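You operate a simulated robot arm through the tools that you are given. There is no shell and no other tool.

You are at the controls of a simulated robot arm. One attempt, no reset.

Task
Press the bubbles out of the film on the purple panel, wipe the strip, then slide both into their sleeves.
Fine: panel and strip lie in the tracks; wipe with the purple block and put it back. What is to be rubbed or washed off counts as gone when no trace of it is left.
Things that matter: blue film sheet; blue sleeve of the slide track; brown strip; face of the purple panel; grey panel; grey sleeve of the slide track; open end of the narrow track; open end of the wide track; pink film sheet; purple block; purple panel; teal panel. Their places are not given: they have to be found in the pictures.

It is judged by the outcome, as a careful person would: the job done as asked, and still so three seconds after it is handed in. It fails if anything else is knocked over, pushed out of place, dropped, spilled or broken.

Robot
A 7-joint arm with a two-finger parallel gripper, fixed in place. Base frame: the origin is at the foot of the arm, x ahead of it, y to its left, z up. Readings come in m, rad, newtons and seconds.
With the tool pointing down near the work surface it reaches from about 0.44 to 0.92 m from the base axis. Its first joint turns from -2.496 to 2.496 rad. Payload 3 kg.
The TCP is the grasp point between the finger pads, 0.03 m short of the fingertips. In the tool frame z runs along the fingers and y along their closing line. The gripper opens to 0.094 m. The fingers are 0.028 m wide and 0.01 m thick; the gripper's body (0.05 by 0.096 m) begins 0.055 m behind the TCP.
Orientation is that of the tool frame in the base frame, as a unit quaternion [w, x, y, z]. With the fingers straight down and closing along the base's y, the tool's x points along the base's -x, its y along +y and its z along -z.

Tools
- The arm moves only by the tool apply_moves. Its argument "deltas" is a list of rows, each an object (a shift or turn left out is 0, a gripper value left out holds the last) with "rot": the turn, a rotation vector about the tool's x, y, z in rad, a list of three; "slide": the shift along the tool's x, y, z in m, a list of three; "fingers": the opening, from 0 (shut) to 1 (fully open). In form: [{"rot": [rx, ry, rz], "slide": [dx, dy, dz], "fingers": fingers}, ...]. A call has 1 to 20 rows; each row is the pose to reach, as a shift and turn from the pose commanded when the call began, along the tool's axes at that moment. Rows are played at 5 a second. More than 0.05 m and 0.15 rad between two rows, or a gripper value outside its range, and nothing of the call is played. A pose out of reach is approached as far as the arm can. The call stops where the force on the tool passes 50 N (or 10 N more than at its start, if that is more) or the arm is blocked; 0.2 s more then pass. Each finger travels about 0.072 m/s and halts on what it meets, pressing with about 21 N; the grip force reading is that of the motor and also rises with nothing between the fingers. The clock runs only during rows and for 0.2 s after the last one: add rows that repeat a pose to give the fingers time. The reply holds the time, the measured pose of the TCP, the force on the tool along the base axes, the opening and the grip force, in the units named above and with some noise, with the torque about the TCP (base axes, N m) and any sound that the robot's microphone picked up, and new pictures: "show" is both (left out), scene, wrist or none.
- Cameras (640 x 400 px; columns grow to the right, rows downward): "scene" is fixed at [0.0498, 0.4772, 1.5492]; the picture's right is [-0.13, -0.99, 0.00], its down [-0.62, 0.08, -0.78] and it looks along [0.77, -0.10, -0.62] (base axes); focal length 370 px, centre (320, 200). "wrist" rides on the gripper at [0.076, 0.014, -0.103] in the tool frame; the picture's right is [-0.18, 0.98, 0.00], its down [-0.75, -0.14, -0.64] and it looks along [-0.63, -0.12, 0.77] (tool axes); focal length 243 px, centre (320, 200).
- locate(camera, pixels): for up to 12 pixels [column, row] of the newest picture of that camera ("zoom" is the newest enlarged one), the place [x, y, z] in the base frame of the surface seen there, good to about 0.002 m, but the place of the scene camera against the robot may be out by one fixed shift of up to 0.025 m in any direction. No time passes.
- enlarge(camera, box): a new picture of the part [left, top, right, bottom] of that camera's present view, enlarged. No time passes.
- sign_off(): hands the job in; it is judged then, once.

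Leave the gripper open and the arm clear of the work at the hand-in unless told otherwise.

The tools are called by a JSON object that holds its "fn" and its "kwargs". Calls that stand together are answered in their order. apply_moves: Moves the arm, as the interface text tells. Its arguments: {"type":"object","properties":{"deltas":{"type":"array","items":{"type":"object","properties":{"rot":{"type":"array","items":{"type":"number"}},"slide":{"type":"array","items":{"type":"number"}},"fingers":{"type":"number"}}}},"show":{"type":"string","enum":["both","scene","wrist","none"]}},"required":["deltas"]} The other tools are called the same way: locate (camera, pixels) gives the place of the surface under pixels of a picture; enlarge (camera, box) takes an enlarged picture of a part of a camera's view; sign_off () hands the job in.

At the start:

```text
time: 0.0
position: [0.5826, 0.2171, 1.159]
ee_rot: [-0.001, 0.0, 1.0, 0.0]
wrist_force: [0.1, -0.1, -0.7]
wrist_torque: [0.01, 0.02, 0.0]
grip_width: 0.0939
finger_force: 0.1
```

scene: 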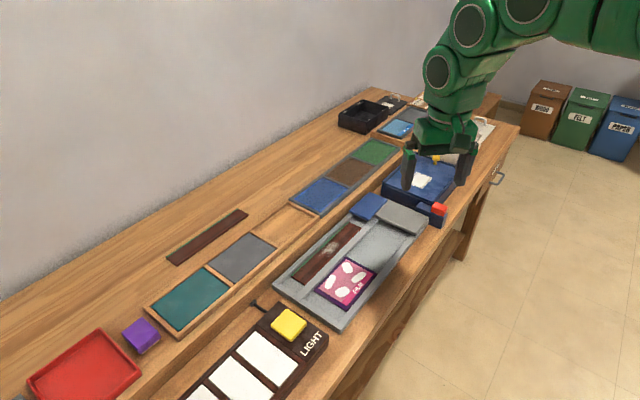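
wrist: 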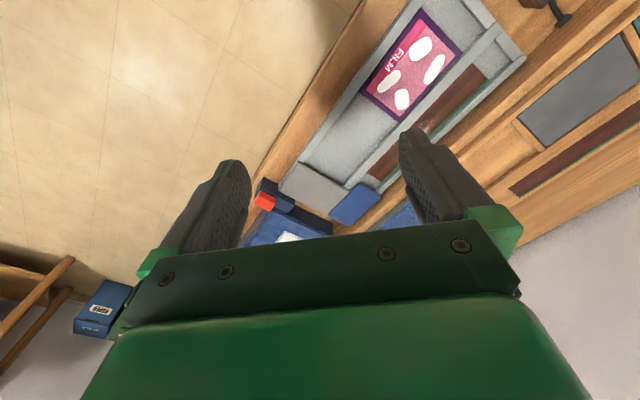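

I see a slide track with a purple panel (pink film with white bubbles) near (345,283) and a brown strip with a smudge near (328,252). The purple block is near (141,335). I'll enlarge these areas before moving.

{"fn": "enlarge", "kwargs": {"camera": "scene", "box": [260, 180, 460, 340]}}

{"fn": "locate", "kwargs": {"camera": "scene", "pixels": [[141, 325], [141, 345], [345, 283], [328, 252], [405, 215], [368, 206], [330, 320], [280, 285], [190, 300], [243, 258], [85, 370], [289, 320]]}}

{"fn": "locate", "kwargs": {"camera": "wrist", "pixels": [[412, 62], [455, 100], [315, 187], [355, 203], [580, 100], [420, 50], [434, 68], [391, 80], [402, 99], [422, 10], [462, 40], [400, 122]]}}

```text
2.50 times, centred on (360, 260) of scene
```

zoom: 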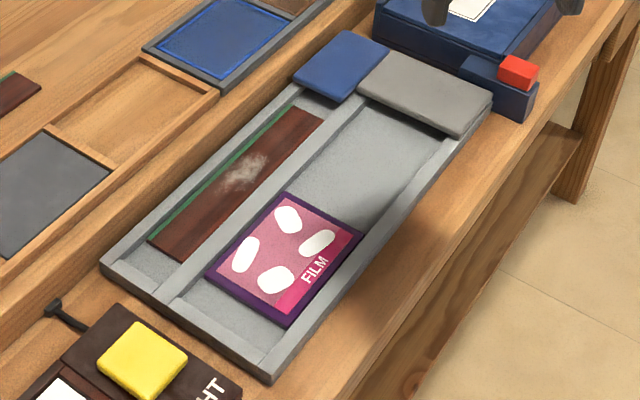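

```text
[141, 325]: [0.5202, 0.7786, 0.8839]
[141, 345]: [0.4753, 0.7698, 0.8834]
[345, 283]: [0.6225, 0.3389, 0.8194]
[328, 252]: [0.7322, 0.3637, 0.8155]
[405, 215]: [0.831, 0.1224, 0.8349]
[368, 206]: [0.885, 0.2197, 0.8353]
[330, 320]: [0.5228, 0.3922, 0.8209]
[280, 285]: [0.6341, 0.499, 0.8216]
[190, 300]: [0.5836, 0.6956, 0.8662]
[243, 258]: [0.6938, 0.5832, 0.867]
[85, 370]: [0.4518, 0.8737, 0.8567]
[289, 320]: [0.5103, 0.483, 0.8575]
```

```text
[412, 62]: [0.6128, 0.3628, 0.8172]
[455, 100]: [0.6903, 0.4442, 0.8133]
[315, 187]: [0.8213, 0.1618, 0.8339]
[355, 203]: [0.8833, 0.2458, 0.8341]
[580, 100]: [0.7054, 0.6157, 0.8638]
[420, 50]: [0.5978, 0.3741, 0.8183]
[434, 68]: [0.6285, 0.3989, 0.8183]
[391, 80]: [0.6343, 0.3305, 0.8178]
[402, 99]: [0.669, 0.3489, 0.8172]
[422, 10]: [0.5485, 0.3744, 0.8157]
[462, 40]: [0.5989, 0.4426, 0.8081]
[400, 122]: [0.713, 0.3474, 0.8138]
```

The picture is clear. Next I'll bring the wrist camera over the slide track for a closer look.

{"fn": "apply_moves", "kwargs": {"deltas": [{"slide": [-0.01, 0.04, 0.02]}, {"slide": [-0.02, 0.08, 0.04]}, {"slide": [-0.03, 0.12, 0.06]}, {"slide": [-0.04, 0.14, 0.09]}, {"slide": [-0.04, 0.14, 0.12]}, {"slide": [-0.04, 0.14, 0.12]}]}}

```text
time: 1.4
position: [0.6224, 0.3565, 1.0389]
ee_rot: [0.0, 0.0, 1.0, 0.001]
wrist_force: [-0.2, -0.9, 0.0]
wrist_torque: [-0.03, -0.01, 0.03]
grip_width: 0.094
finger_force: 0.0
```

scene: 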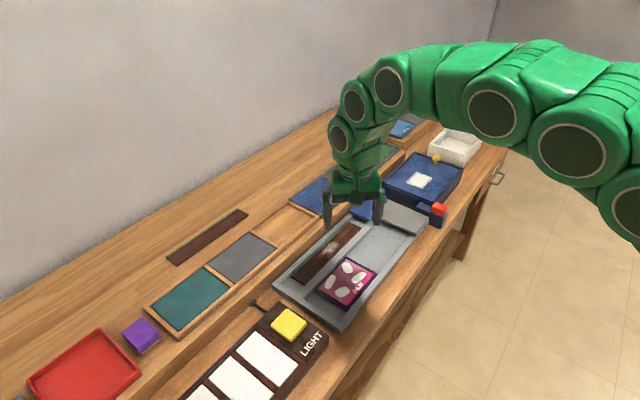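
wrist: 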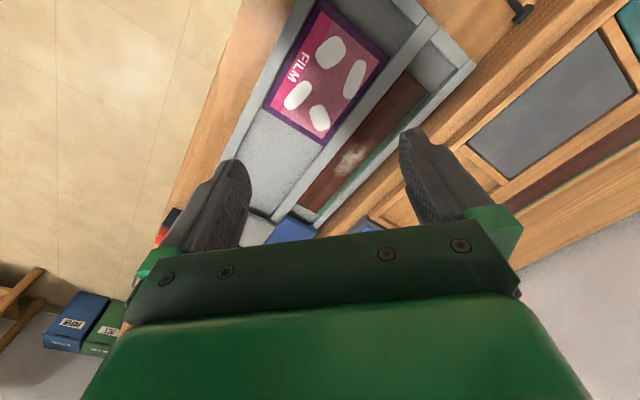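

The wrist view shows the panel from (265,105) to (388,60), plus the rails and the strip. I'll measure the corners.

{"fn": "enlarge", "kwargs": {"camera": "wrist", "box": [240, 0, 500, 165]}}

{"fn": "locate", "kwargs": {"camera": "wrist", "pixels": [[321, 4], [387, 61], [321, 140], [266, 105], [331, 53], [353, 79], [300, 95], [321, 118], [398, 74], [428, 92], [302, 206], [318, 212]]}}

{"fn": "locate", "kwargs": {"camera": "wrist", "pixels": [[425, 20], [390, 62], [450, 60], [470, 66], [340, 135], [245, 70], [360, 150], [295, 225], [250, 190], [375, 75], [430, 22], [352, 158]]}}

```text
2.42 times, centred on (370, 82) of wrist
```

zoom: 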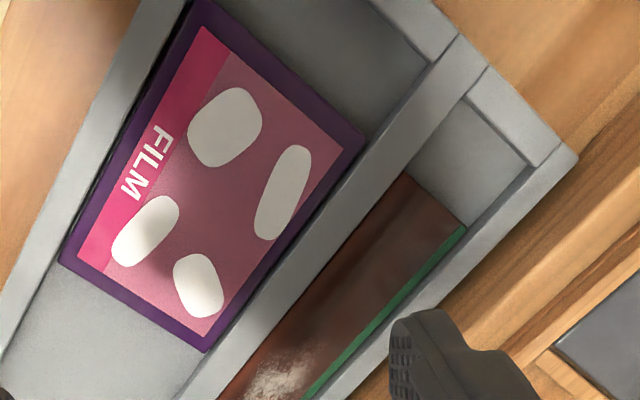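

```text
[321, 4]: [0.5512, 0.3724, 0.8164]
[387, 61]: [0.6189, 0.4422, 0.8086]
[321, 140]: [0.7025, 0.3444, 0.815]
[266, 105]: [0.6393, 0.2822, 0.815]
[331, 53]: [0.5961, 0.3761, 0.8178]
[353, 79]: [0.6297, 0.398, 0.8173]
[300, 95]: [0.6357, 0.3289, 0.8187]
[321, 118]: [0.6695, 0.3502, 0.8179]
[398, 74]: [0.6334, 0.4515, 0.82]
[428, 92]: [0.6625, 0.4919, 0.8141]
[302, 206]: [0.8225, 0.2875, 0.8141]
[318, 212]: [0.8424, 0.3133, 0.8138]
```

```text
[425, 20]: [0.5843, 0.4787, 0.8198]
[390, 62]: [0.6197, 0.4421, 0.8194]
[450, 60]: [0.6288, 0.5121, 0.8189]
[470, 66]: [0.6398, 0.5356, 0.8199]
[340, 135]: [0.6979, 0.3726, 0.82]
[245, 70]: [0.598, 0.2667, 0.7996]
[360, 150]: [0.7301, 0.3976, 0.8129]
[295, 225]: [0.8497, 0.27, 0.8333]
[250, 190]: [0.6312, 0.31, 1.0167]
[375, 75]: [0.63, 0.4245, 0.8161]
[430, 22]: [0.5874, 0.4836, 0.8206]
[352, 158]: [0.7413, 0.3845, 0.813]
```

Measured heights: rails at z≈0.820, panel top ≈0.816, strip top ≈0.813, track floor ≈0.808. The track runs along base (0.707,-0.707). I'll yaw the tool 45° so its -x points along the track, then look again from lower down.

{"fn": "apply_moves", "kwargs": {"deltas": [{"rot": [0, 0, 0.13]}, {"rot": [0, 0, 0.26]}, {"rot": [0, 0, 0.39]}, {"rot": [0, 0, 0.52]}, {"rot": [0, 0, 0.65]}, {"rot": [0, 0, 0.7854]}, {"rot": [0, 0, 0.7854], "slide": [0, 0, 0.03]}, {"rot": [0, 0, 0.7854], "slide": [0, 0, 0.05]}, {"rot": [0, 0, 0.7854], "slide": [0, 0, 0.05]}]}}

```text
time: 3.4
position: [0.623, 0.3566, 0.9892]
ee_rot: [0.0, 0.383, 0.924, 0.0]
wrist_force: [0.4, -0.4, 0.2]
wrist_torque: [0.0, -0.03, 0.01]
grip_width: 0.094
finger_force: 0.1
```

scene: 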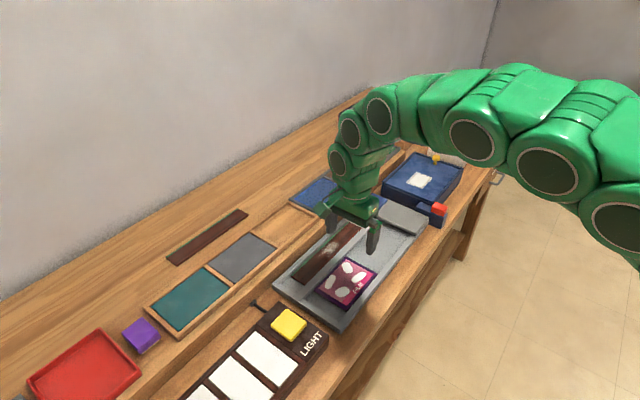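
wrist: 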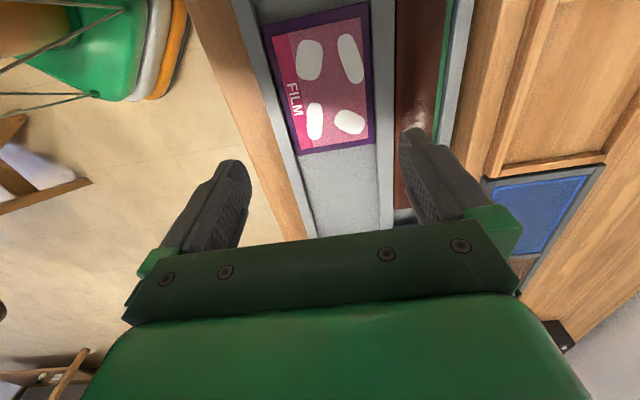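

The camera is now aligned with the track. I'll enlarge and measure the bubbles and the panel edges.

{"fn": "enlarge", "kwargs": {"camera": "wrist", "box": [230, 0, 480, 160]}}

{"fn": "locate", "kwargs": {"camera": "wrist", "pixels": [[309, 60], [350, 59], [315, 122], [350, 122], [265, 23], [366, 5], [372, 138], [301, 152], [343, 40], [358, 80], [315, 105], [315, 137]]}}

{"fn": "locate", "kwargs": {"camera": "wrist", "pixels": [[298, 60], [322, 60], [310, 42], [308, 78], [336, 115], [364, 127], [388, 130], [400, 100], [438, 100], [447, 100], [380, 200], [340, 180]]}}

```text
2.50 times, centred on (355, 80) of wrist
```

zoom: 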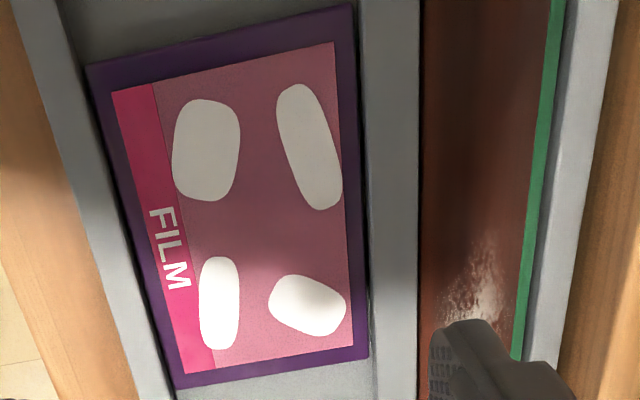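

```text
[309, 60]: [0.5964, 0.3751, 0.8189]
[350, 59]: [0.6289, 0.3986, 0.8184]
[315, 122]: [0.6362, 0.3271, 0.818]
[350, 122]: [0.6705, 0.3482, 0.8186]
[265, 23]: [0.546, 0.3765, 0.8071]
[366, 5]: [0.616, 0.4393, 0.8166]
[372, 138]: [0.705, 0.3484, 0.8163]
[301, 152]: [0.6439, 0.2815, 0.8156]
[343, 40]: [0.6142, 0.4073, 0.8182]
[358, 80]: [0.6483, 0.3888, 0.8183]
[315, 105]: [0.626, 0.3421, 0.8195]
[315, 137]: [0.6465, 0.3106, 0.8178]
```

```text
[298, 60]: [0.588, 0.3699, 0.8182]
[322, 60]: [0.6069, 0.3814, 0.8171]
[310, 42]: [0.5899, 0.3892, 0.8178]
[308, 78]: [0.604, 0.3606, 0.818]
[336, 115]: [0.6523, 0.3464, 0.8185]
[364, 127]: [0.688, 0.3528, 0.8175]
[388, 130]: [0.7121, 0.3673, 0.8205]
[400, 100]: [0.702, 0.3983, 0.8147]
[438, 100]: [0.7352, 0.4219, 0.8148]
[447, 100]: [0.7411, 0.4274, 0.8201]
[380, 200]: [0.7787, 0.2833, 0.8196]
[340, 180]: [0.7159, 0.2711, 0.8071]
```

Bubble centres in track coordinates (s along the track, t across): b1 (0.157,0.687), b2 (0.163,0.727), b3 (0.219,0.681), b4 (0.228,0.720). The film is at z≈0.818. I'll close the fingers and hover about 7 mm above b1.

{"fn": "apply_moves", "kwargs": {"deltas": [{"slide": [0.0314, -0.0057, 0.03], "fingers": 0}, {"slide": [0.0314, -0.0057, 0.06]}, {"slide": [0.0314, -0.0057, 0.09]}, {"slide": [0.0314, -0.0057, 0.115]}, {"slide": [0.0314, -0.0057, 0.13]}, {"slide": [0.0314, -0.0057, 0.134]}, {"slide": [0.0314, -0.0057, 0.134]}]}}

```text
time: 5.0
position: [0.597, 0.3748, 0.8555]
ee_rot: [0.0, 0.382, 0.924, -0.001]
wrist_force: [0.8, 0.3, -0.4]
wrist_torque: [-0.04, 0.02, 0.0]
grip_width: 0.0002
finger_force: 20.8
```

scene: 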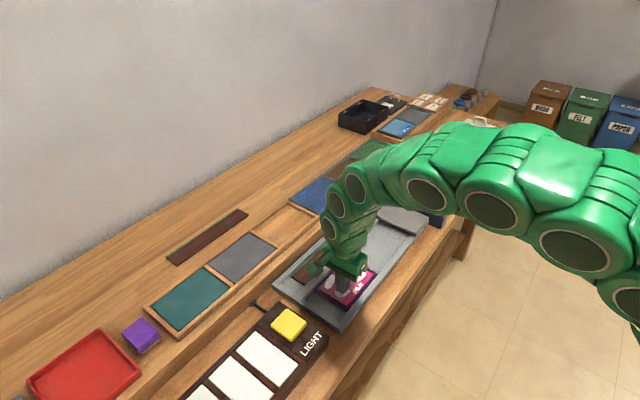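
wrist: 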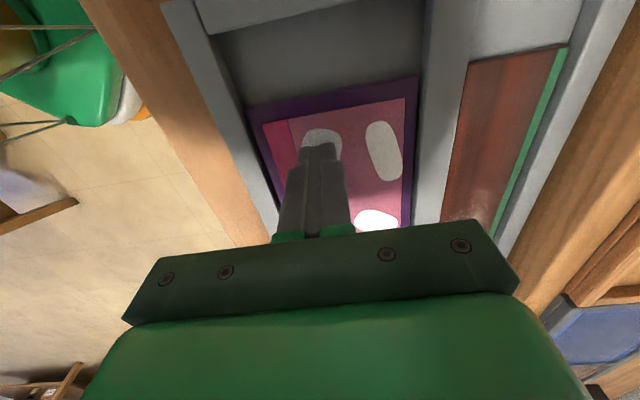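

The fingertip is over bubble b1, and I can see the panel's back edge and the end bar. I'll measure those and then press down in small steps.

{"fn": "locate", "kwargs": {"camera": "wrist", "pixels": [[230, 36], [330, 20], [260, 110], [400, 84], [340, 40], [465, 70], [560, 50], [520, 20], [425, 60], [440, 60], [540, 100], [310, 5]]}}

{"fn": "apply_moves", "kwargs": {"deltas": [{"slide": [0, 0, 0.003]}, {"slide": [0, 0, 0.005]}, {"slide": [0, 0, 0.006]}, {"slide": [0, 0, 0.007]}, {"slide": [0, 0, 0.008]}, {"slide": [0, 0, 0.009]}], "show": "wrist"}}

```text
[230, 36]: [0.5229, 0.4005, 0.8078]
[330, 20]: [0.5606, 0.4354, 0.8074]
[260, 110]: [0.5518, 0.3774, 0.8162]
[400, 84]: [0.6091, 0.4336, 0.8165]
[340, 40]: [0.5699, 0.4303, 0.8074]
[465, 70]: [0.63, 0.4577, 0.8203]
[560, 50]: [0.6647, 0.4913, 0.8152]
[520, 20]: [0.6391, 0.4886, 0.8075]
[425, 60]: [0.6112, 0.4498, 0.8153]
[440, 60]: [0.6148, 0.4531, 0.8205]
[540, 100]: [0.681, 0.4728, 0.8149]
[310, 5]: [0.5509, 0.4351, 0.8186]
```

```text
time: 6.4
position: [0.5964, 0.375, 0.8472]
ee_rot: [0.001, 0.383, 0.924, 0.0]
wrist_force: [-7.0, -2.2, 26.4]
wrist_torque: [-0.11, 0.15, -0.09]
grip_width: 0.0
finger_force: 21.1
```

wrist: 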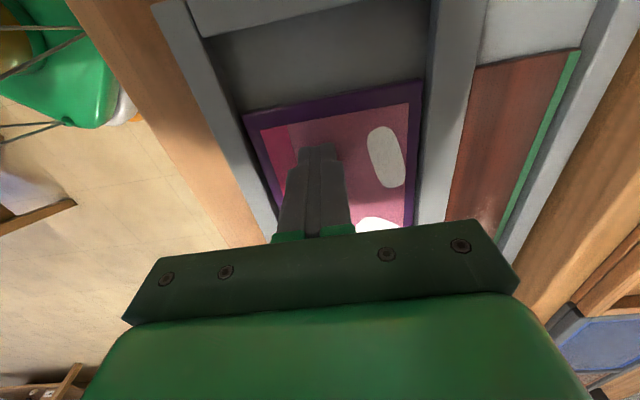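

The force is 26 N and the visible part of the bubble has gone. I'll lift and move over b2 to check whether b1 is clear.

{"fn": "apply_moves", "kwargs": {"deltas": [{"slide": [0, 0, -0.006]}, {"slide": [0, 0, -0.012]}, {"slide": [-0.003, 0.02, -0.012]}, {"slide": [-0.006, 0.0396, -0.012]}, {"slide": [-0.006, 0.0396, -0.012]}], "show": "wrist"}}

{"fn": "enlarge", "kwargs": {"camera": "scene", "box": [280, 220, 400, 320]}}

```text
time: 7.6
position: [0.6293, 0.3978, 0.8577]
ee_rot: [0.001, 0.382, 0.924, 0.0]
wrist_force: [0.8, 0.2, 0.7]
wrist_torque: [0.0, 0.0, -0.03]
grip_width: 0.0
finger_force: 21.4
```

wrist: 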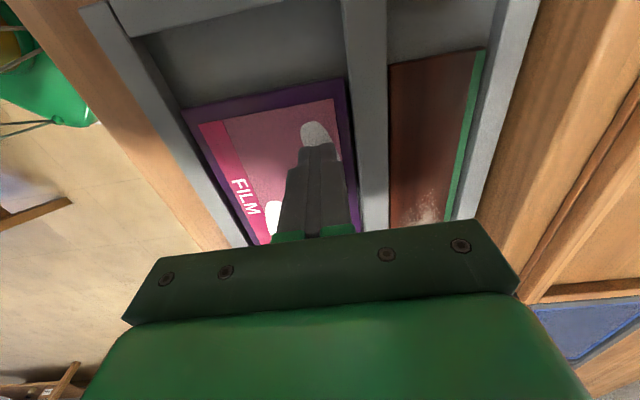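

```text
4.00 times, centred on (340, 270) of scene
```

zoom: 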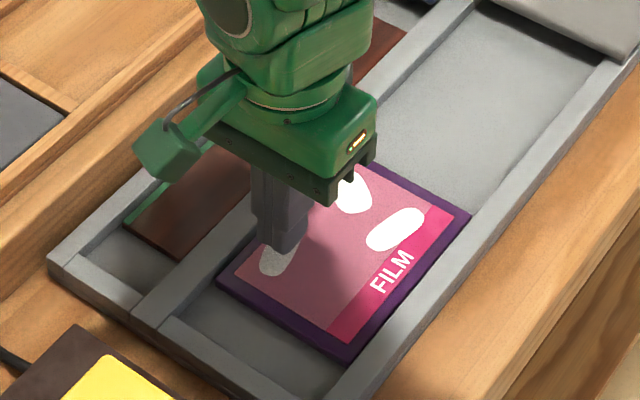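

Bubble b1 is gone after one press. Now I'll press b2, lift, and move to b3 (dx -0.056, dy -0.0456).

{"fn": "apply_moves", "kwargs": {"deltas": [{"slide": [0, 0, 0.006]}, {"slide": [0, 0, 0.009]}, {"slide": [0, 0, 0.0105]}, {"slide": [0, 0, 0.0112]}, {"slide": [0, 0, 0.0112]}, {"slide": [0, 0, 0.003]}, {"slide": [0, 0, 0]}, {"slide": [-0.03, -0.023, 0]}, {"slide": [-0.056, -0.0456, 0]}, {"slide": [-0.056, -0.0456, 0]}], "show": "wrist"}}

{"fn": "enlarge", "kwargs": {"camera": "scene", "box": [280, 220, 400, 320]}}

```text
time: 9.8
position: [0.6369, 0.3265, 0.8585]
ee_rot: [0.0, 0.383, 0.924, 0.0]
wrist_force: [-0.5, 0.6, 0.0]
wrist_torque: [-0.02, 0.05, 0.0]
grip_width: 0.0
finger_force: 21.1
```

wrist: 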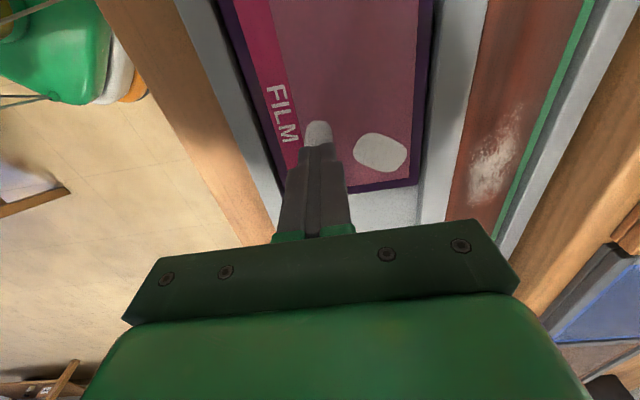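

```text
4.00 times, centred on (340, 270) of scene
```

zoom: 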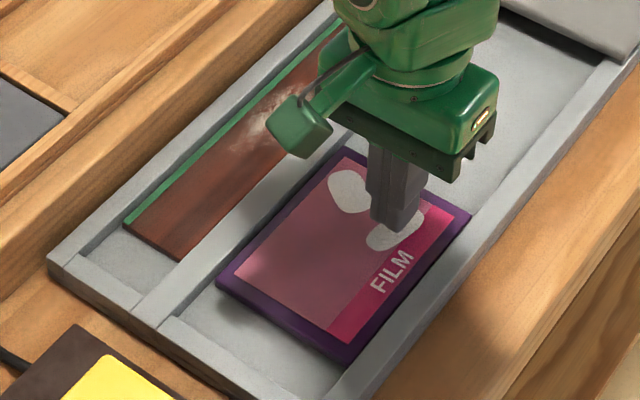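

Bubble b2 is gone. Next I'll press b3, move to b4 (dx -0.009, dy +0.039) and press it too, then rise.

{"fn": "apply_moves", "kwargs": {"deltas": [{"slide": [0, 0, 0.006]}, {"slide": [0, 0, 0.009]}, {"slide": [0, 0, 0.0105]}, {"slide": [0, 0, 0.0114]}, {"slide": [0, 0, 0.0114]}, {"slide": [0, 0, 0.003]}, {"slide": [0, 0, 0]}, {"slide": [-0.009, 0.039, 0]}, {"slide": [-0.009, 0.039, 0]}, {"slide": [-0.009, 0.039, 0.006]}, {"slide": [-0.009, 0.039, 0.009]}, {"slide": [-0.009, 0.039, 0.0105]}, {"slide": [-0.009, 0.039, 0.0114]}, {"slide": [-0.009, 0.039, 0.0114]}, {"slide": [-0.009, 0.039, 0.003]}, {"slide": [-0.009, 0.039, -0.04]}, {"slide": [-0.009, 0.039, -0.08]}, {"slide": [-0.009, 0.039, -0.08], "fingers": 1}, {"slide": [-0.009, 0.039, -0.08]}, {"slide": [-0.009, 0.039, -0.08]}]}}

{"fn": "enlarge", "kwargs": {"camera": "wrist", "box": [230, 0, 480, 160]}}

```text
time: 14.0
position: [0.6696, 0.3482, 0.9378]
ee_rot: [0.0, 0.383, 0.924, -0.001]
wrist_force: [1.1, 0.4, -0.4]
wrist_torque: [0.01, 0.0, 0.0]
grip_width: 0.0941
finger_force: 0.1
```

scene: 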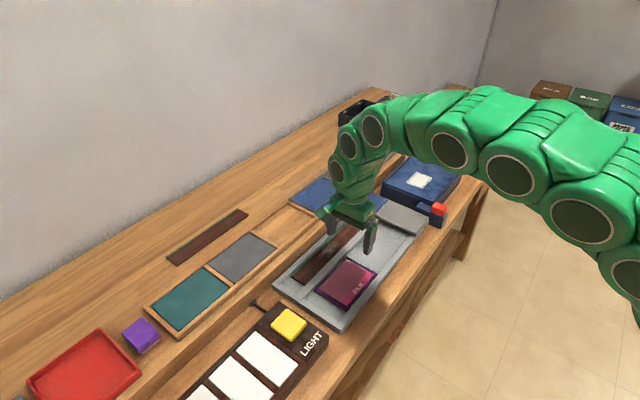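
wrist: 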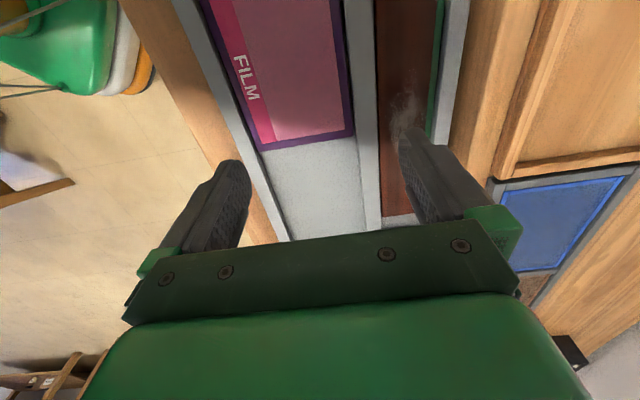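

```text
2.50 times, centred on (355, 80) of wrist
```

zoom: 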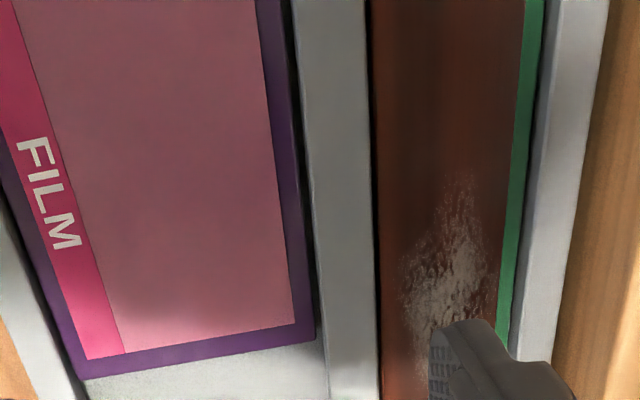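

All four bubbles are gone. Next is the purple block. I'll compare scene-camera points against the wrist to find the fixed shift, and measure the block.

{"fn": "enlarge", "kwargs": {"camera": "scene", "box": [100, 290, 260, 390]}}

{"fn": "locate", "kwargs": {"camera": "scene", "pixels": [[316, 289], [347, 309], [376, 269], [122, 333], [138, 318], [160, 330], [143, 347], [141, 333], [145, 355], [161, 340], [275, 250], [208, 266]]}}

```text
4.00 times, centred on (180, 340) of scene
```

zoom: 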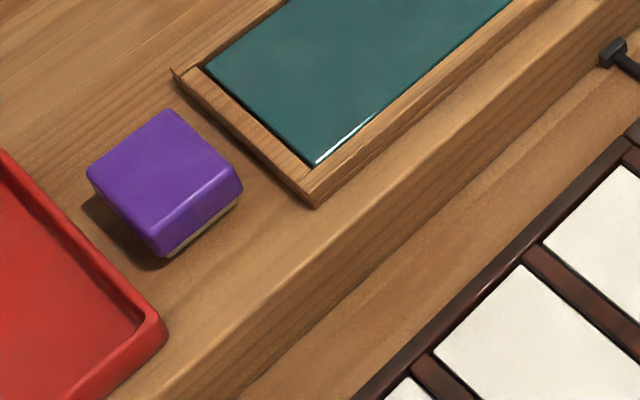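

```text
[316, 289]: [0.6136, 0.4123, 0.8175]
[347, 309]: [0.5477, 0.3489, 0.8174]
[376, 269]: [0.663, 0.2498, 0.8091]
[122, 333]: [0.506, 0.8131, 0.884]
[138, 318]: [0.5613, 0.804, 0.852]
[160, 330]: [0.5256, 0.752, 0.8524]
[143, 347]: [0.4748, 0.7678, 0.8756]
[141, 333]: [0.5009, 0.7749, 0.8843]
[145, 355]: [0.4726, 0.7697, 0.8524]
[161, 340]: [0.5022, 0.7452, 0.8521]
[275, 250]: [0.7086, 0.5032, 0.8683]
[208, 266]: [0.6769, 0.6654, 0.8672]
```

The scene camera's shift is about (+0.003,+0.024). That puts the purple block near (0.501,0.799), top z≈0.883, on the raised shelf at z≈0.852. I'll raise the arm, swing near it and yaw the tool 90°, so the fingers will close along the track direction.

{"fn": "apply_moves", "kwargs": {"deltas": [{"slide": [0, 0, -0.045]}, {"slide": [0, 0, -0.09]}, {"slide": [0.0349, 0.0113, -0.09], "rot": [0, 0, -0.1309]}, {"slide": [0.0698, 0.0226, -0.09], "rot": [0, 0, -0.2618]}, {"slide": [0.1047, 0.0339, -0.09], "rot": [0, 0, -0.3927]}, {"slide": [0.1396, 0.0452, -0.09], "rot": [0, 0, -0.5236]}, {"slide": [0.1745, 0.0565, -0.09], "rot": [0, 0, -0.6545]}, {"slide": [0.2094, 0.0678, -0.09], "rot": [0, 0, -0.7854]}, {"slide": [0.2443, 0.0791, -0.09], "rot": [0, 0, -0.9163]}, {"slide": [0.2792, 0.0904, -0.09], "rot": [0, 0, -1.0472]}, {"slide": [0.3141, 0.1017, -0.09], "rot": [0, 0, -1.1781]}, {"slide": [0.349, 0.113, -0.09], "rot": [0, 0, -1.309]}, {"slide": [0.3839, 0.1243, -0.09], "rot": [0, 0, -1.4399]}, {"slide": [0.4186, 0.1358, -0.09], "rot": [0, 0, -1.5708]}, {"slide": [0.4186, 0.1358, -0.09], "rot": [0, 0, -1.5708]}]}}

```text
time: 17.2
position: [0.463, 0.7272, 1.019]
ee_rot: [0.0, -0.383, 0.924, 0.0]
wrist_force: [-0.8, 1.2, -0.3]
wrist_torque: [0.01, -0.03, -0.02]
grip_width: 0.0944
finger_force: 0.1
out of reach, approached as far as the arm can: row 14, 15
```

scene: 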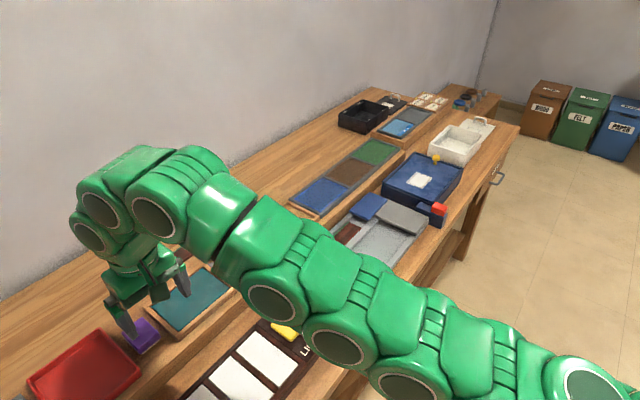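
wrist: 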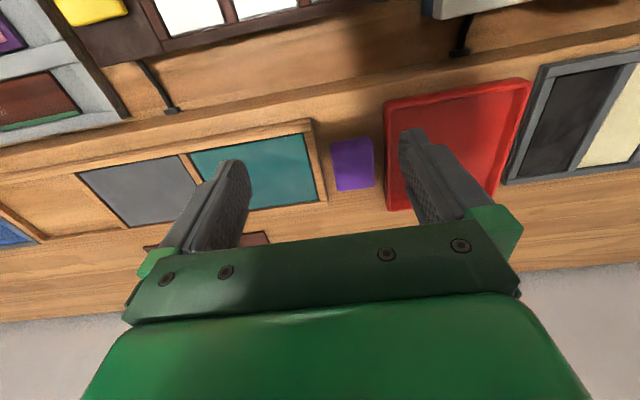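

The block is visible at (352,165) in the wrist picture, and the arm reports its reach limit at this height. I'll measure the block.

{"fn": "enlarge", "kwargs": {"camera": "wrist", "box": [290, 110, 410, 210]}}

{"fn": "locate", "kwargs": {"camera": "wrist", "pixels": [[352, 155], [333, 141], [371, 141], [337, 189], [373, 185], [352, 165], [325, 170], [383, 200], [334, 172], [372, 172], [353, 142], [353, 180]]}}

```text
4.00 times, centred on (350, 160) of wrist
```

zoom: 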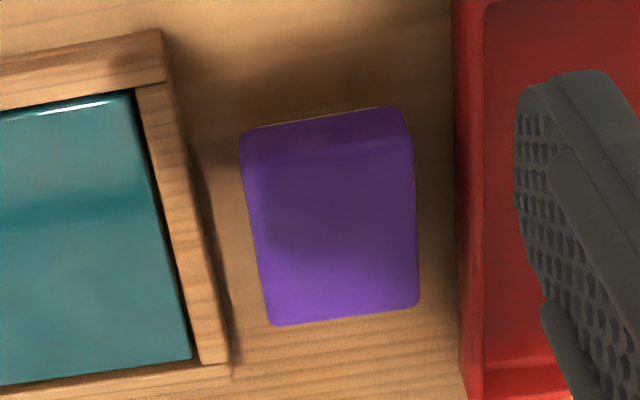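

```text
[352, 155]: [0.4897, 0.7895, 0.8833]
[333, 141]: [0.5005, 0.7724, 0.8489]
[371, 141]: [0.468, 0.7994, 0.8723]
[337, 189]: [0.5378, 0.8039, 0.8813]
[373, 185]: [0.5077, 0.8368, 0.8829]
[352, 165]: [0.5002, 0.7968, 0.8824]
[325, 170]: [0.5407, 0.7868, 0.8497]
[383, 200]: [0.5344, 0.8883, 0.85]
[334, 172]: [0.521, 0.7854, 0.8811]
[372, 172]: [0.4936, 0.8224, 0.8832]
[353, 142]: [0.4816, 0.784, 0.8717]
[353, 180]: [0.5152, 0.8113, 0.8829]
```

The block is about 0.045 (along s) by 0.053 (along t), centred near (0.505,0.802), with tight gaps to the teal tray and the red tray. I'll measure the rim heights and edges before descending.

{"fn": "locate", "kwargs": {"camera": "zoom", "pixels": [[180, 200], [205, 290], [165, 130], [470, 100], [475, 250], [465, 330], [235, 240], [440, 240], [400, 120], [255, 135], [275, 318], [410, 298]]}}

{"fn": "locate", "kwargs": {"camera": "zoom", "pixels": [[330, 112], [330, 130], [330, 150], [340, 312], [262, 230], [250, 230], [410, 220], [418, 220], [195, 240], [457, 200], [484, 200], [330, 220]]}}

```text
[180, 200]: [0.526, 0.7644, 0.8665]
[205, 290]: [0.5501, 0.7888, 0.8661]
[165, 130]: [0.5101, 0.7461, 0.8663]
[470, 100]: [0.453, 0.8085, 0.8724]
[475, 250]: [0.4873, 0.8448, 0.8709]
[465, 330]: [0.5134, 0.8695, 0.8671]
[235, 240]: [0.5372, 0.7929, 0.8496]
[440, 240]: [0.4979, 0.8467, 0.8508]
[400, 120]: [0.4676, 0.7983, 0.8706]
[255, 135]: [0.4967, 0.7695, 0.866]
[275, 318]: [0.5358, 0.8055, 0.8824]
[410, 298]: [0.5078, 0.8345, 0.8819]
```

```text
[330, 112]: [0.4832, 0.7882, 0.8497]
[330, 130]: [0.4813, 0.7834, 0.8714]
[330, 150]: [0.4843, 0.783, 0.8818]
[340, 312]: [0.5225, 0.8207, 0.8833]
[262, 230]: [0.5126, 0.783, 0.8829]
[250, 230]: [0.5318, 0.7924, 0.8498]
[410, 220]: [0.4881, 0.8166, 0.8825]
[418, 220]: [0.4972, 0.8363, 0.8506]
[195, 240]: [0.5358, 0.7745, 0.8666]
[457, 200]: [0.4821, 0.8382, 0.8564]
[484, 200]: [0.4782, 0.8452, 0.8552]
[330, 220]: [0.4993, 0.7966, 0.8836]
```

Block: s −0.234…−0.190, t 0.895…0.9495, top 0.883. The tray rims are at z 0.8665 (wood, s≈−0.175) and 0.872 (red, s≈−0.2515). I'll tilt the tool about 15° outward for reach, narrow the fingers to about 0.052 m and descend partway. Then I'll check the pose.

{"fn": "apply_moves", "kwargs": {"deltas": [{"slide": [0, 0, 0.02], "rot": [0, -0.09, 0], "fingers": 0.56}, {"slide": [0, 0, 0.04], "rot": [0, -0.18, 0]}, {"slide": [0, 0, 0.06], "rot": [0, -0.262, 0]}, {"slide": [0, 0, 0.06], "rot": [0, -0.262, 0]}]}}

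```text
time: 18.2
position: [0.4631, 0.7248, 0.9587]
ee_rot: [0.121, -0.379, 0.916, 0.05]
wrist_force: [0.5, 0.1, -0.6]
wrist_torque: [0.02, -0.01, 0.01]
grip_width: 0.0529
finger_force: 0.1
```

scene: 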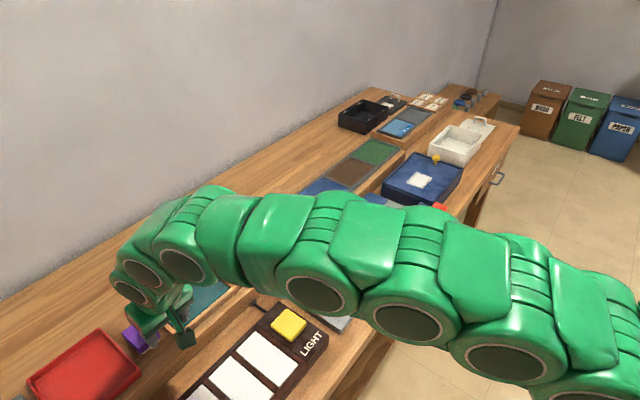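
wrist: 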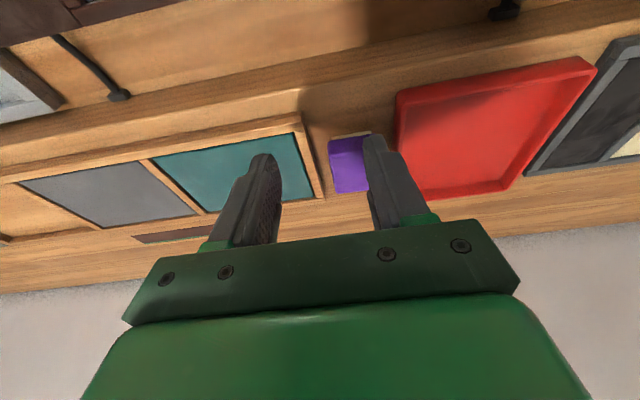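

The pose was accepted and the commanded pose equals the reached one. Now I'll move to hover just above the block, aiming for TCP ≈(0.498,0.798,0.929).

{"fn": "apply_moves", "kwargs": {"deltas": [{"slide": [-0.0218, 0.0088, 0.0162]}, {"slide": [-0.0436, 0.0176, 0.0324]}, {"slide": [-0.0653, 0.0264, 0.0486]}, {"slide": [-0.0653, 0.0264, 0.0486]}]}}

```text
time: 19.2
position: [0.4986, 0.7966, 0.9294]
ee_rot: [0.12, -0.379, 0.916, 0.05]
wrist_force: [0.3, 0.4, -0.8]
wrist_torque: [-0.01, -0.02, 0.03]
grip_width: 0.0528
finger_force: 0.1
```

scene: 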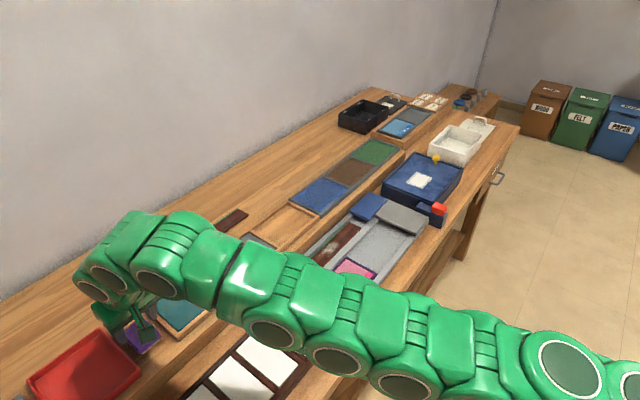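
wrist: 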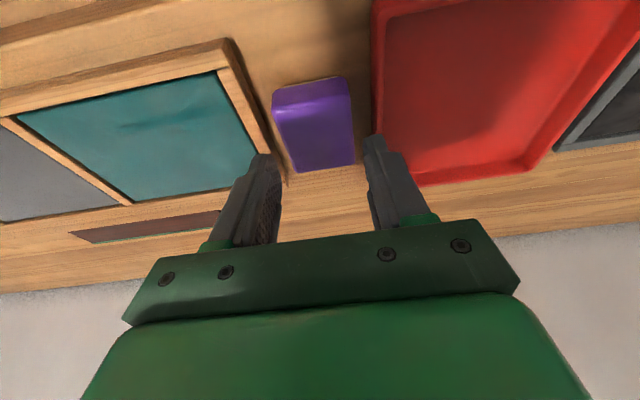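

The arm reaches this pose. I'll re-measure the block from here to check centring.

{"fn": "enlarge", "kwargs": {"camera": "wrist", "box": [240, 60, 400, 190]}}

{"fn": "locate", "kwargs": {"camera": "wrist", "pixels": [[280, 125], [349, 115], [296, 168], [352, 161], [277, 110], [345, 97], [315, 140], [285, 150], [352, 140], [310, 108], [325, 163], [318, 120]]}}

```text
3.08 times, centred on (320, 125) of wrist
```

zoom: 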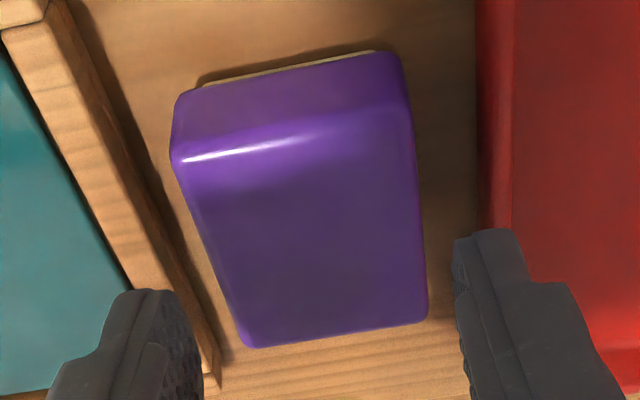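

```text
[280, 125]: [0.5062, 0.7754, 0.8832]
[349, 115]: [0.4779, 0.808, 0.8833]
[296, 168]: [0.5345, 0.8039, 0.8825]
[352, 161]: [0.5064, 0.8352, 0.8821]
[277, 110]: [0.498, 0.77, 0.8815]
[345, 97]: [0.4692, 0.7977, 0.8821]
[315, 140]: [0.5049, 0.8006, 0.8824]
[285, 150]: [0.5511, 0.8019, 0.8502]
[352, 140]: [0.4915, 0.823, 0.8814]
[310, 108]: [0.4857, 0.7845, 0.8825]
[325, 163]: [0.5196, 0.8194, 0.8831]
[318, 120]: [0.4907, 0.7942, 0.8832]
```

The block centre is at s −0.212, t 0.922, square to the fingers. I'll descend 32 mm straight down and close.

{"fn": "apply_moves", "kwargs": {"deltas": [{"slide": [0.003, 0.001, 0.011]}, {"slide": [0.006, 0.001, 0.0222]}, {"slide": [0.0083, 0.001, 0.0309]}, {"slide": [0.0083, 0.001, 0.0309]}, {"slide": [0.0083, 0.001, 0.0309], "fingers": 0.3}, {"slide": [0.0083, 0.001, 0.0309], "fingers": 0.3}, {"slide": [0.0083, 0.001, 0.0309], "fingers": 0.3}]}}

```text
time: 19.9
position: [0.4985, 0.7998, 0.9152]
ee_rot: [0.126, -0.379, 0.915, 0.052]
wrist_force: [0.7, -1.9, 8.3]
wrist_torque: [-0.21, -0.13, 0.01]
grip_width: 0.0536
finger_force: 0.6
stopped in row 3: the force on the tool passed its limit at 55 N (the readings are from after the stop); the commanded pose is now the measured one
```

scene: 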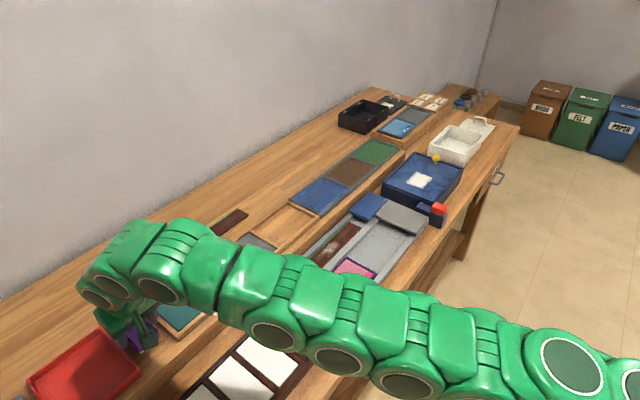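
wrist: 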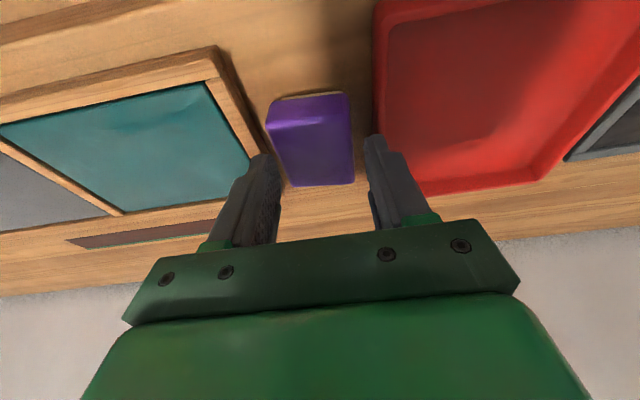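

A contact stopped the descent at tip height ≈0.886. The torque points to the finger on the teal-tray side. I'll look closely.

{"fn": "enlarge", "kwargs": {"camera": "wrist", "box": [230, 80, 400, 200]}}

{"fn": "locate", "kwargs": {"camera": "wrist", "pixels": [[276, 140], [350, 130], [294, 180], [352, 178], [285, 165], [352, 155], [310, 150], [268, 165], [262, 156], [375, 140], [250, 140], [238, 118]]}}

{"fn": "enlarge", "kwargs": {"camera": "scene", "box": [80, 280, 220, 380]}}

```text
3.33 times, centred on (315, 140) of wrist
```

zoom: 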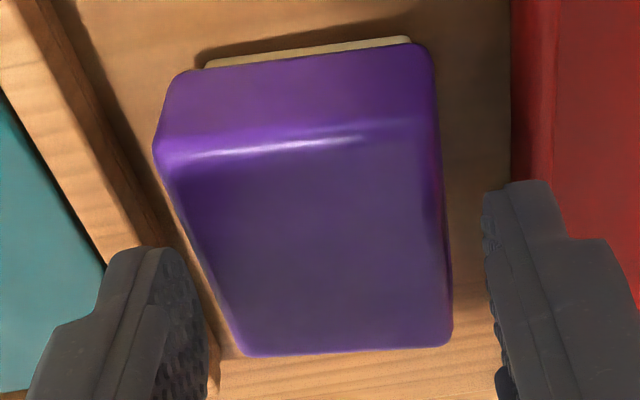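

```text
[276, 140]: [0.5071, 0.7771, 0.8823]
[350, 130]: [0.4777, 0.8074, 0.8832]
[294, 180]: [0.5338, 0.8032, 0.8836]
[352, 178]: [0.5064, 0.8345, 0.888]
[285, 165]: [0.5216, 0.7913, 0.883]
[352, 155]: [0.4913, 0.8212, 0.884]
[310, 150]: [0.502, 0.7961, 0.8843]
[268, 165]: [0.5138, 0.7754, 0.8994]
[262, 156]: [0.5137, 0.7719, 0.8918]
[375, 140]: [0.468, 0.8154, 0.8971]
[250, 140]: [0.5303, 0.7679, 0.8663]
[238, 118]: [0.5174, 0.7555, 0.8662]
```

```text
4.00 times, centred on (150, 330) of scene
```

zoom: 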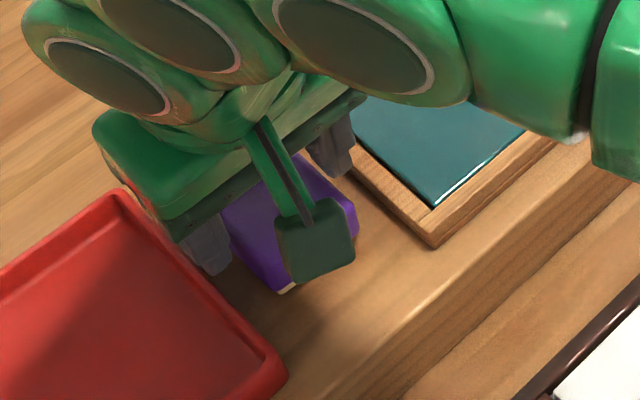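

The top edge of the block seems to have been touched by the teal-side finger. I'll lift straight up, open a little wider and re-measure.

{"fn": "apply_moves", "kwargs": {"deltas": [{"slide": [-0.0026, 0, -0.0097]}, {"slide": [-0.0052, 0, -0.0193], "fingers": 0.72}, {"slide": [-0.0052, 0, -0.0193], "fingers": 0.72}, {"slide": [-0.0052, 0, -0.0193], "fingers": 0.72}], "show": "wrist"}}

{"fn": "enlarge", "kwargs": {"camera": "wrist", "box": [230, 70, 410, 200]}}

{"fn": "locate", "kwargs": {"camera": "wrist", "pixels": [[280, 125], [349, 115], [296, 166], [350, 161], [277, 115], [345, 102], [315, 140], [352, 140], [310, 112], [325, 163], [260, 157], [380, 145]]}}

```text
time: 20.9
position: [0.4999, 0.7986, 0.9334]
ee_rot: [0.126, -0.38, 0.915, 0.052]
wrist_force: [-0.9, 0.0, -0.1]
wrist_torque: [-0.01, -0.01, -0.01]
grip_width: 0.0679
finger_force: 0.1
```

wrist: 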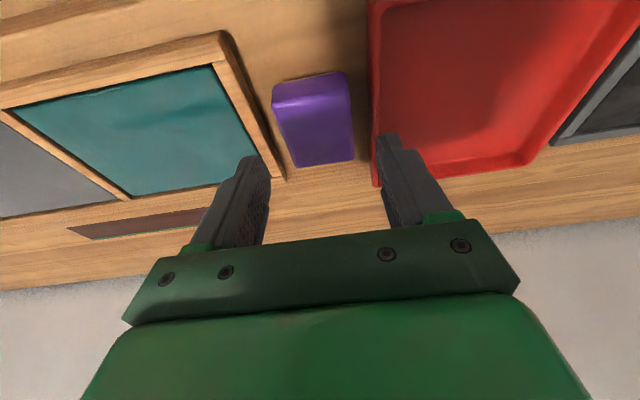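

```text
3.08 times, centred on (320, 135) of wrist
```

zoom: 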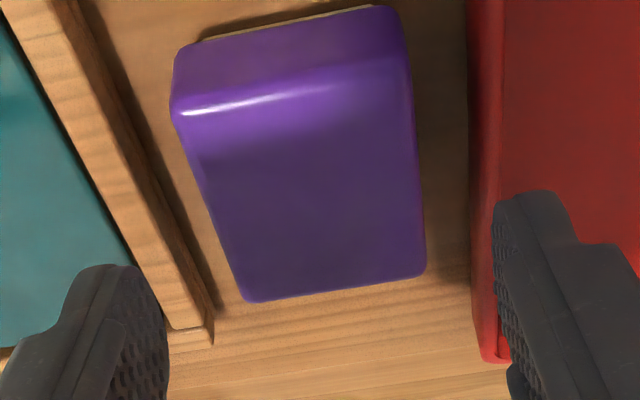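

```text
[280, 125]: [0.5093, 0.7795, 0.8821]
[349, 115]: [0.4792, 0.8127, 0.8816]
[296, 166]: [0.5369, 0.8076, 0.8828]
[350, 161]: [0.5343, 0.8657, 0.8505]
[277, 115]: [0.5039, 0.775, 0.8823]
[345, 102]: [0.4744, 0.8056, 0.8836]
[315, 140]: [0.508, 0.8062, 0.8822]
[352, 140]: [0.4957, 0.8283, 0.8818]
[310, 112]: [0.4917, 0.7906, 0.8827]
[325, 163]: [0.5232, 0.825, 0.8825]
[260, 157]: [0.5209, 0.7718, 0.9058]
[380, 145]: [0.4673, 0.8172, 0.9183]
```

The block moved only about 3 mm (in +t) and is still flat. I'll go down in smaller steps with a 0.058 m opening, staying above the tray rims, and watch the force.

{"fn": "apply_moves", "kwargs": {"deltas": [{"slide": [0, 0, 0], "fingers": 0.62}, {"slide": [0.0013, 0, 0.0048]}, {"slide": [0.0026, 0, 0.0097]}, {"slide": [0.0036, 0, 0.0135]}, {"slide": [0.0044, 0, 0.0164]}, {"slide": [0.0052, 0, 0.0193]}, {"slide": [0.0052, 0, 0.0193]}], "show": "wrist"}}

{"fn": "enlarge", "kwargs": {"camera": "wrist", "box": [230, 80, 410, 210]}}

```text
time: 22.5
position: [0.4978, 0.7973, 0.9123]
ee_rot: [0.126, -0.379, 0.915, 0.052]
wrist_force: [0.3, -0.5, 0.4]
wrist_torque: [0.01, -0.01, 0.01]
grip_width: 0.0584
finger_force: 0.1
```

wrist: 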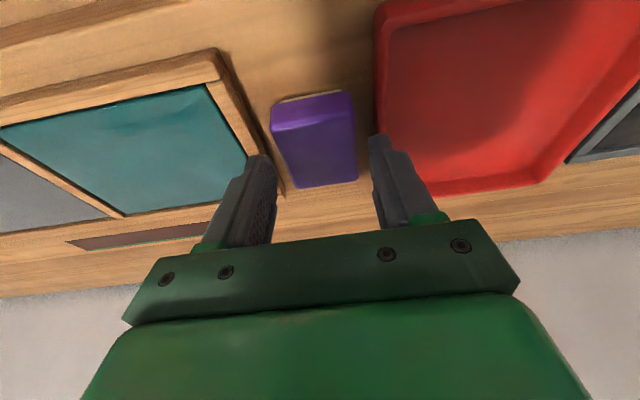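

```text
3.08 times, centred on (320, 145) of wrist
```

zoom: 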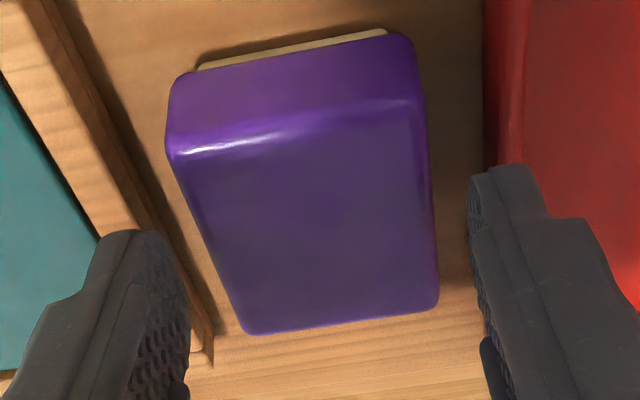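

No contact so far (force ≈0), and the gaps look even on both sides. I'll go down 6 mm more in 2 mm steps.

{"fn": "apply_moves", "kwargs": {"deltas": [{"slide": [0.0005, 0, 0.0019]}, {"slide": [0.001, 0, 0.0038]}, {"slide": [0.0015, 0, 0.0057]}, {"slide": [0.0015, 0, 0.0057]}], "show": "wrist"}}

{"fn": "enlarge", "kwargs": {"camera": "wrist", "box": [230, 80, 410, 210]}}

```text
time: 23.5
position: [0.4988, 0.7994, 0.907]
ee_rot: [0.125, -0.379, 0.915, 0.052]
wrist_force: [0.7, 0.6, -0.1]
wrist_torque: [0.02, -0.02, -0.01]
grip_width: 0.0581
finger_force: 0.0
```

wrist: 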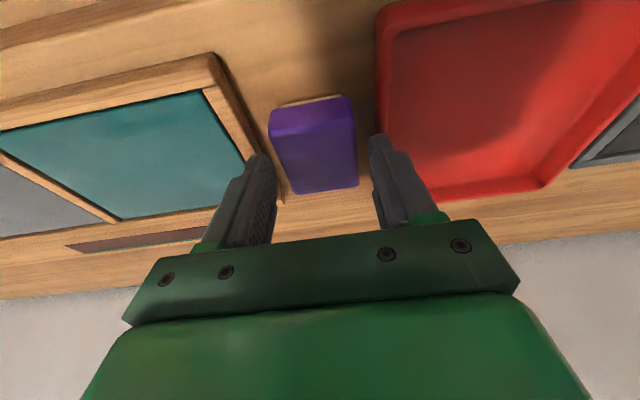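

```text
3.08 times, centred on (320, 145) of wrist
```

zoom: 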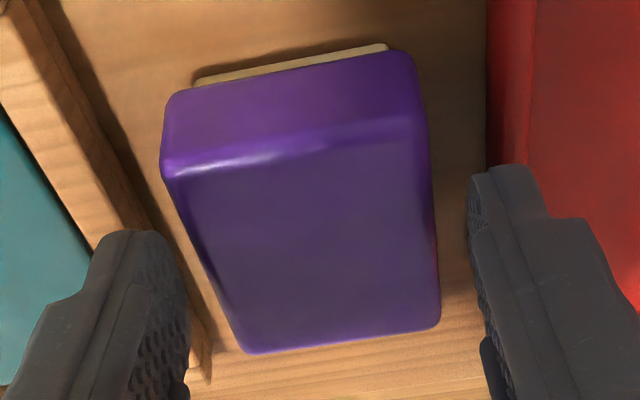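

Still no contact at z 0.907. I'll narrow the fingers to about 0.049 m, descend 5 mm slowly, then close.

{"fn": "apply_moves", "kwargs": {"deltas": [{"slide": [0, 0, 0], "fingers": 0.525}, {"slide": [0, 0, 0], "fingers": 0.525}, {"slide": [0.0005, 0, 0.0018], "fingers": 0.525}, {"slide": [0.0009, 0, 0.0034], "fingers": 0.525}, {"slide": [0.0013, 0, 0.0049], "fingers": 0.525}, {"slide": [0.0013, 0, 0.0049], "fingers": 0.525}], "show": "wrist"}}

```text
time: 24.9
position: [0.4978, 0.7992, 0.9019]
ee_rot: [0.125, -0.379, 0.915, 0.051]
wrist_force: [-0.1, 0.4, 0.0]
wrist_torque: [-0.04, 0.02, -0.02]
grip_width: 0.0495
finger_force: 0.1
```

wrist: 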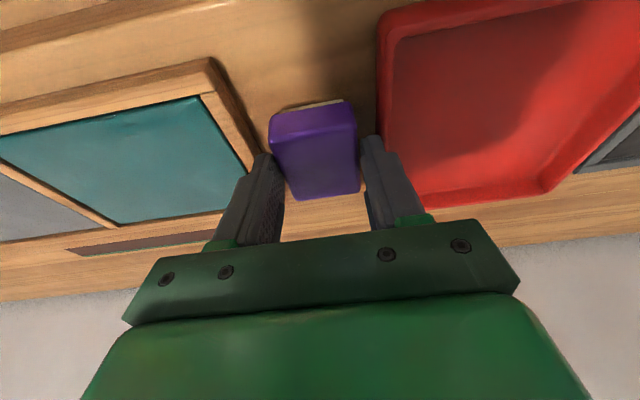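

No contact, and the block sits between the fingers. I'll close on it.

{"fn": "apply_moves", "kwargs": {"deltas": [{"slide": [0, 0, 0], "fingers": 0.3}, {"slide": [0, 0, 0], "fingers": 0.3}, {"slide": [0, 0, 0], "fingers": 0.3}], "show": "wrist"}}

{"fn": "enlarge", "kwargs": {"camera": "wrist", "box": [230, 80, 410, 210]}}

```text
time: 25.7
position: [0.499, 0.7986, 0.9019]
ee_rot: [0.125, -0.379, 0.916, 0.052]
wrist_force: [0.0, 0.0, 0.8]
wrist_torque: [-0.01, -0.02, -0.03]
grip_width: 0.0472
finger_force: 21.2
```

wrist: 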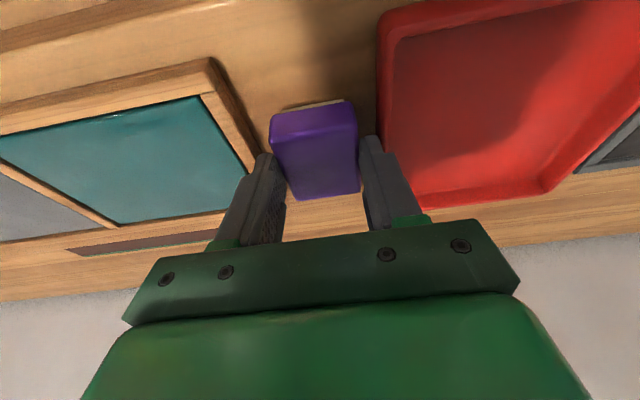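

```text
3.08 times, centred on (320, 145) of wrist
```

zoom: 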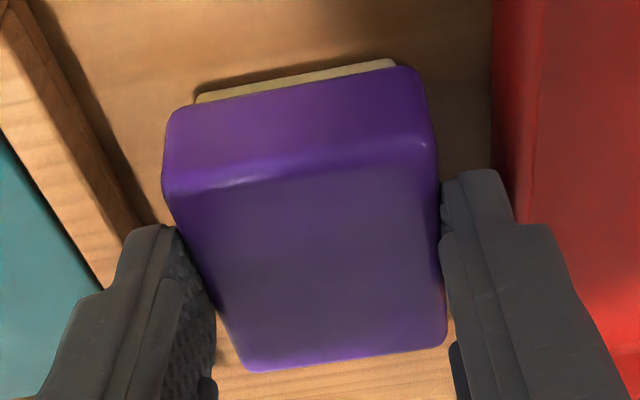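

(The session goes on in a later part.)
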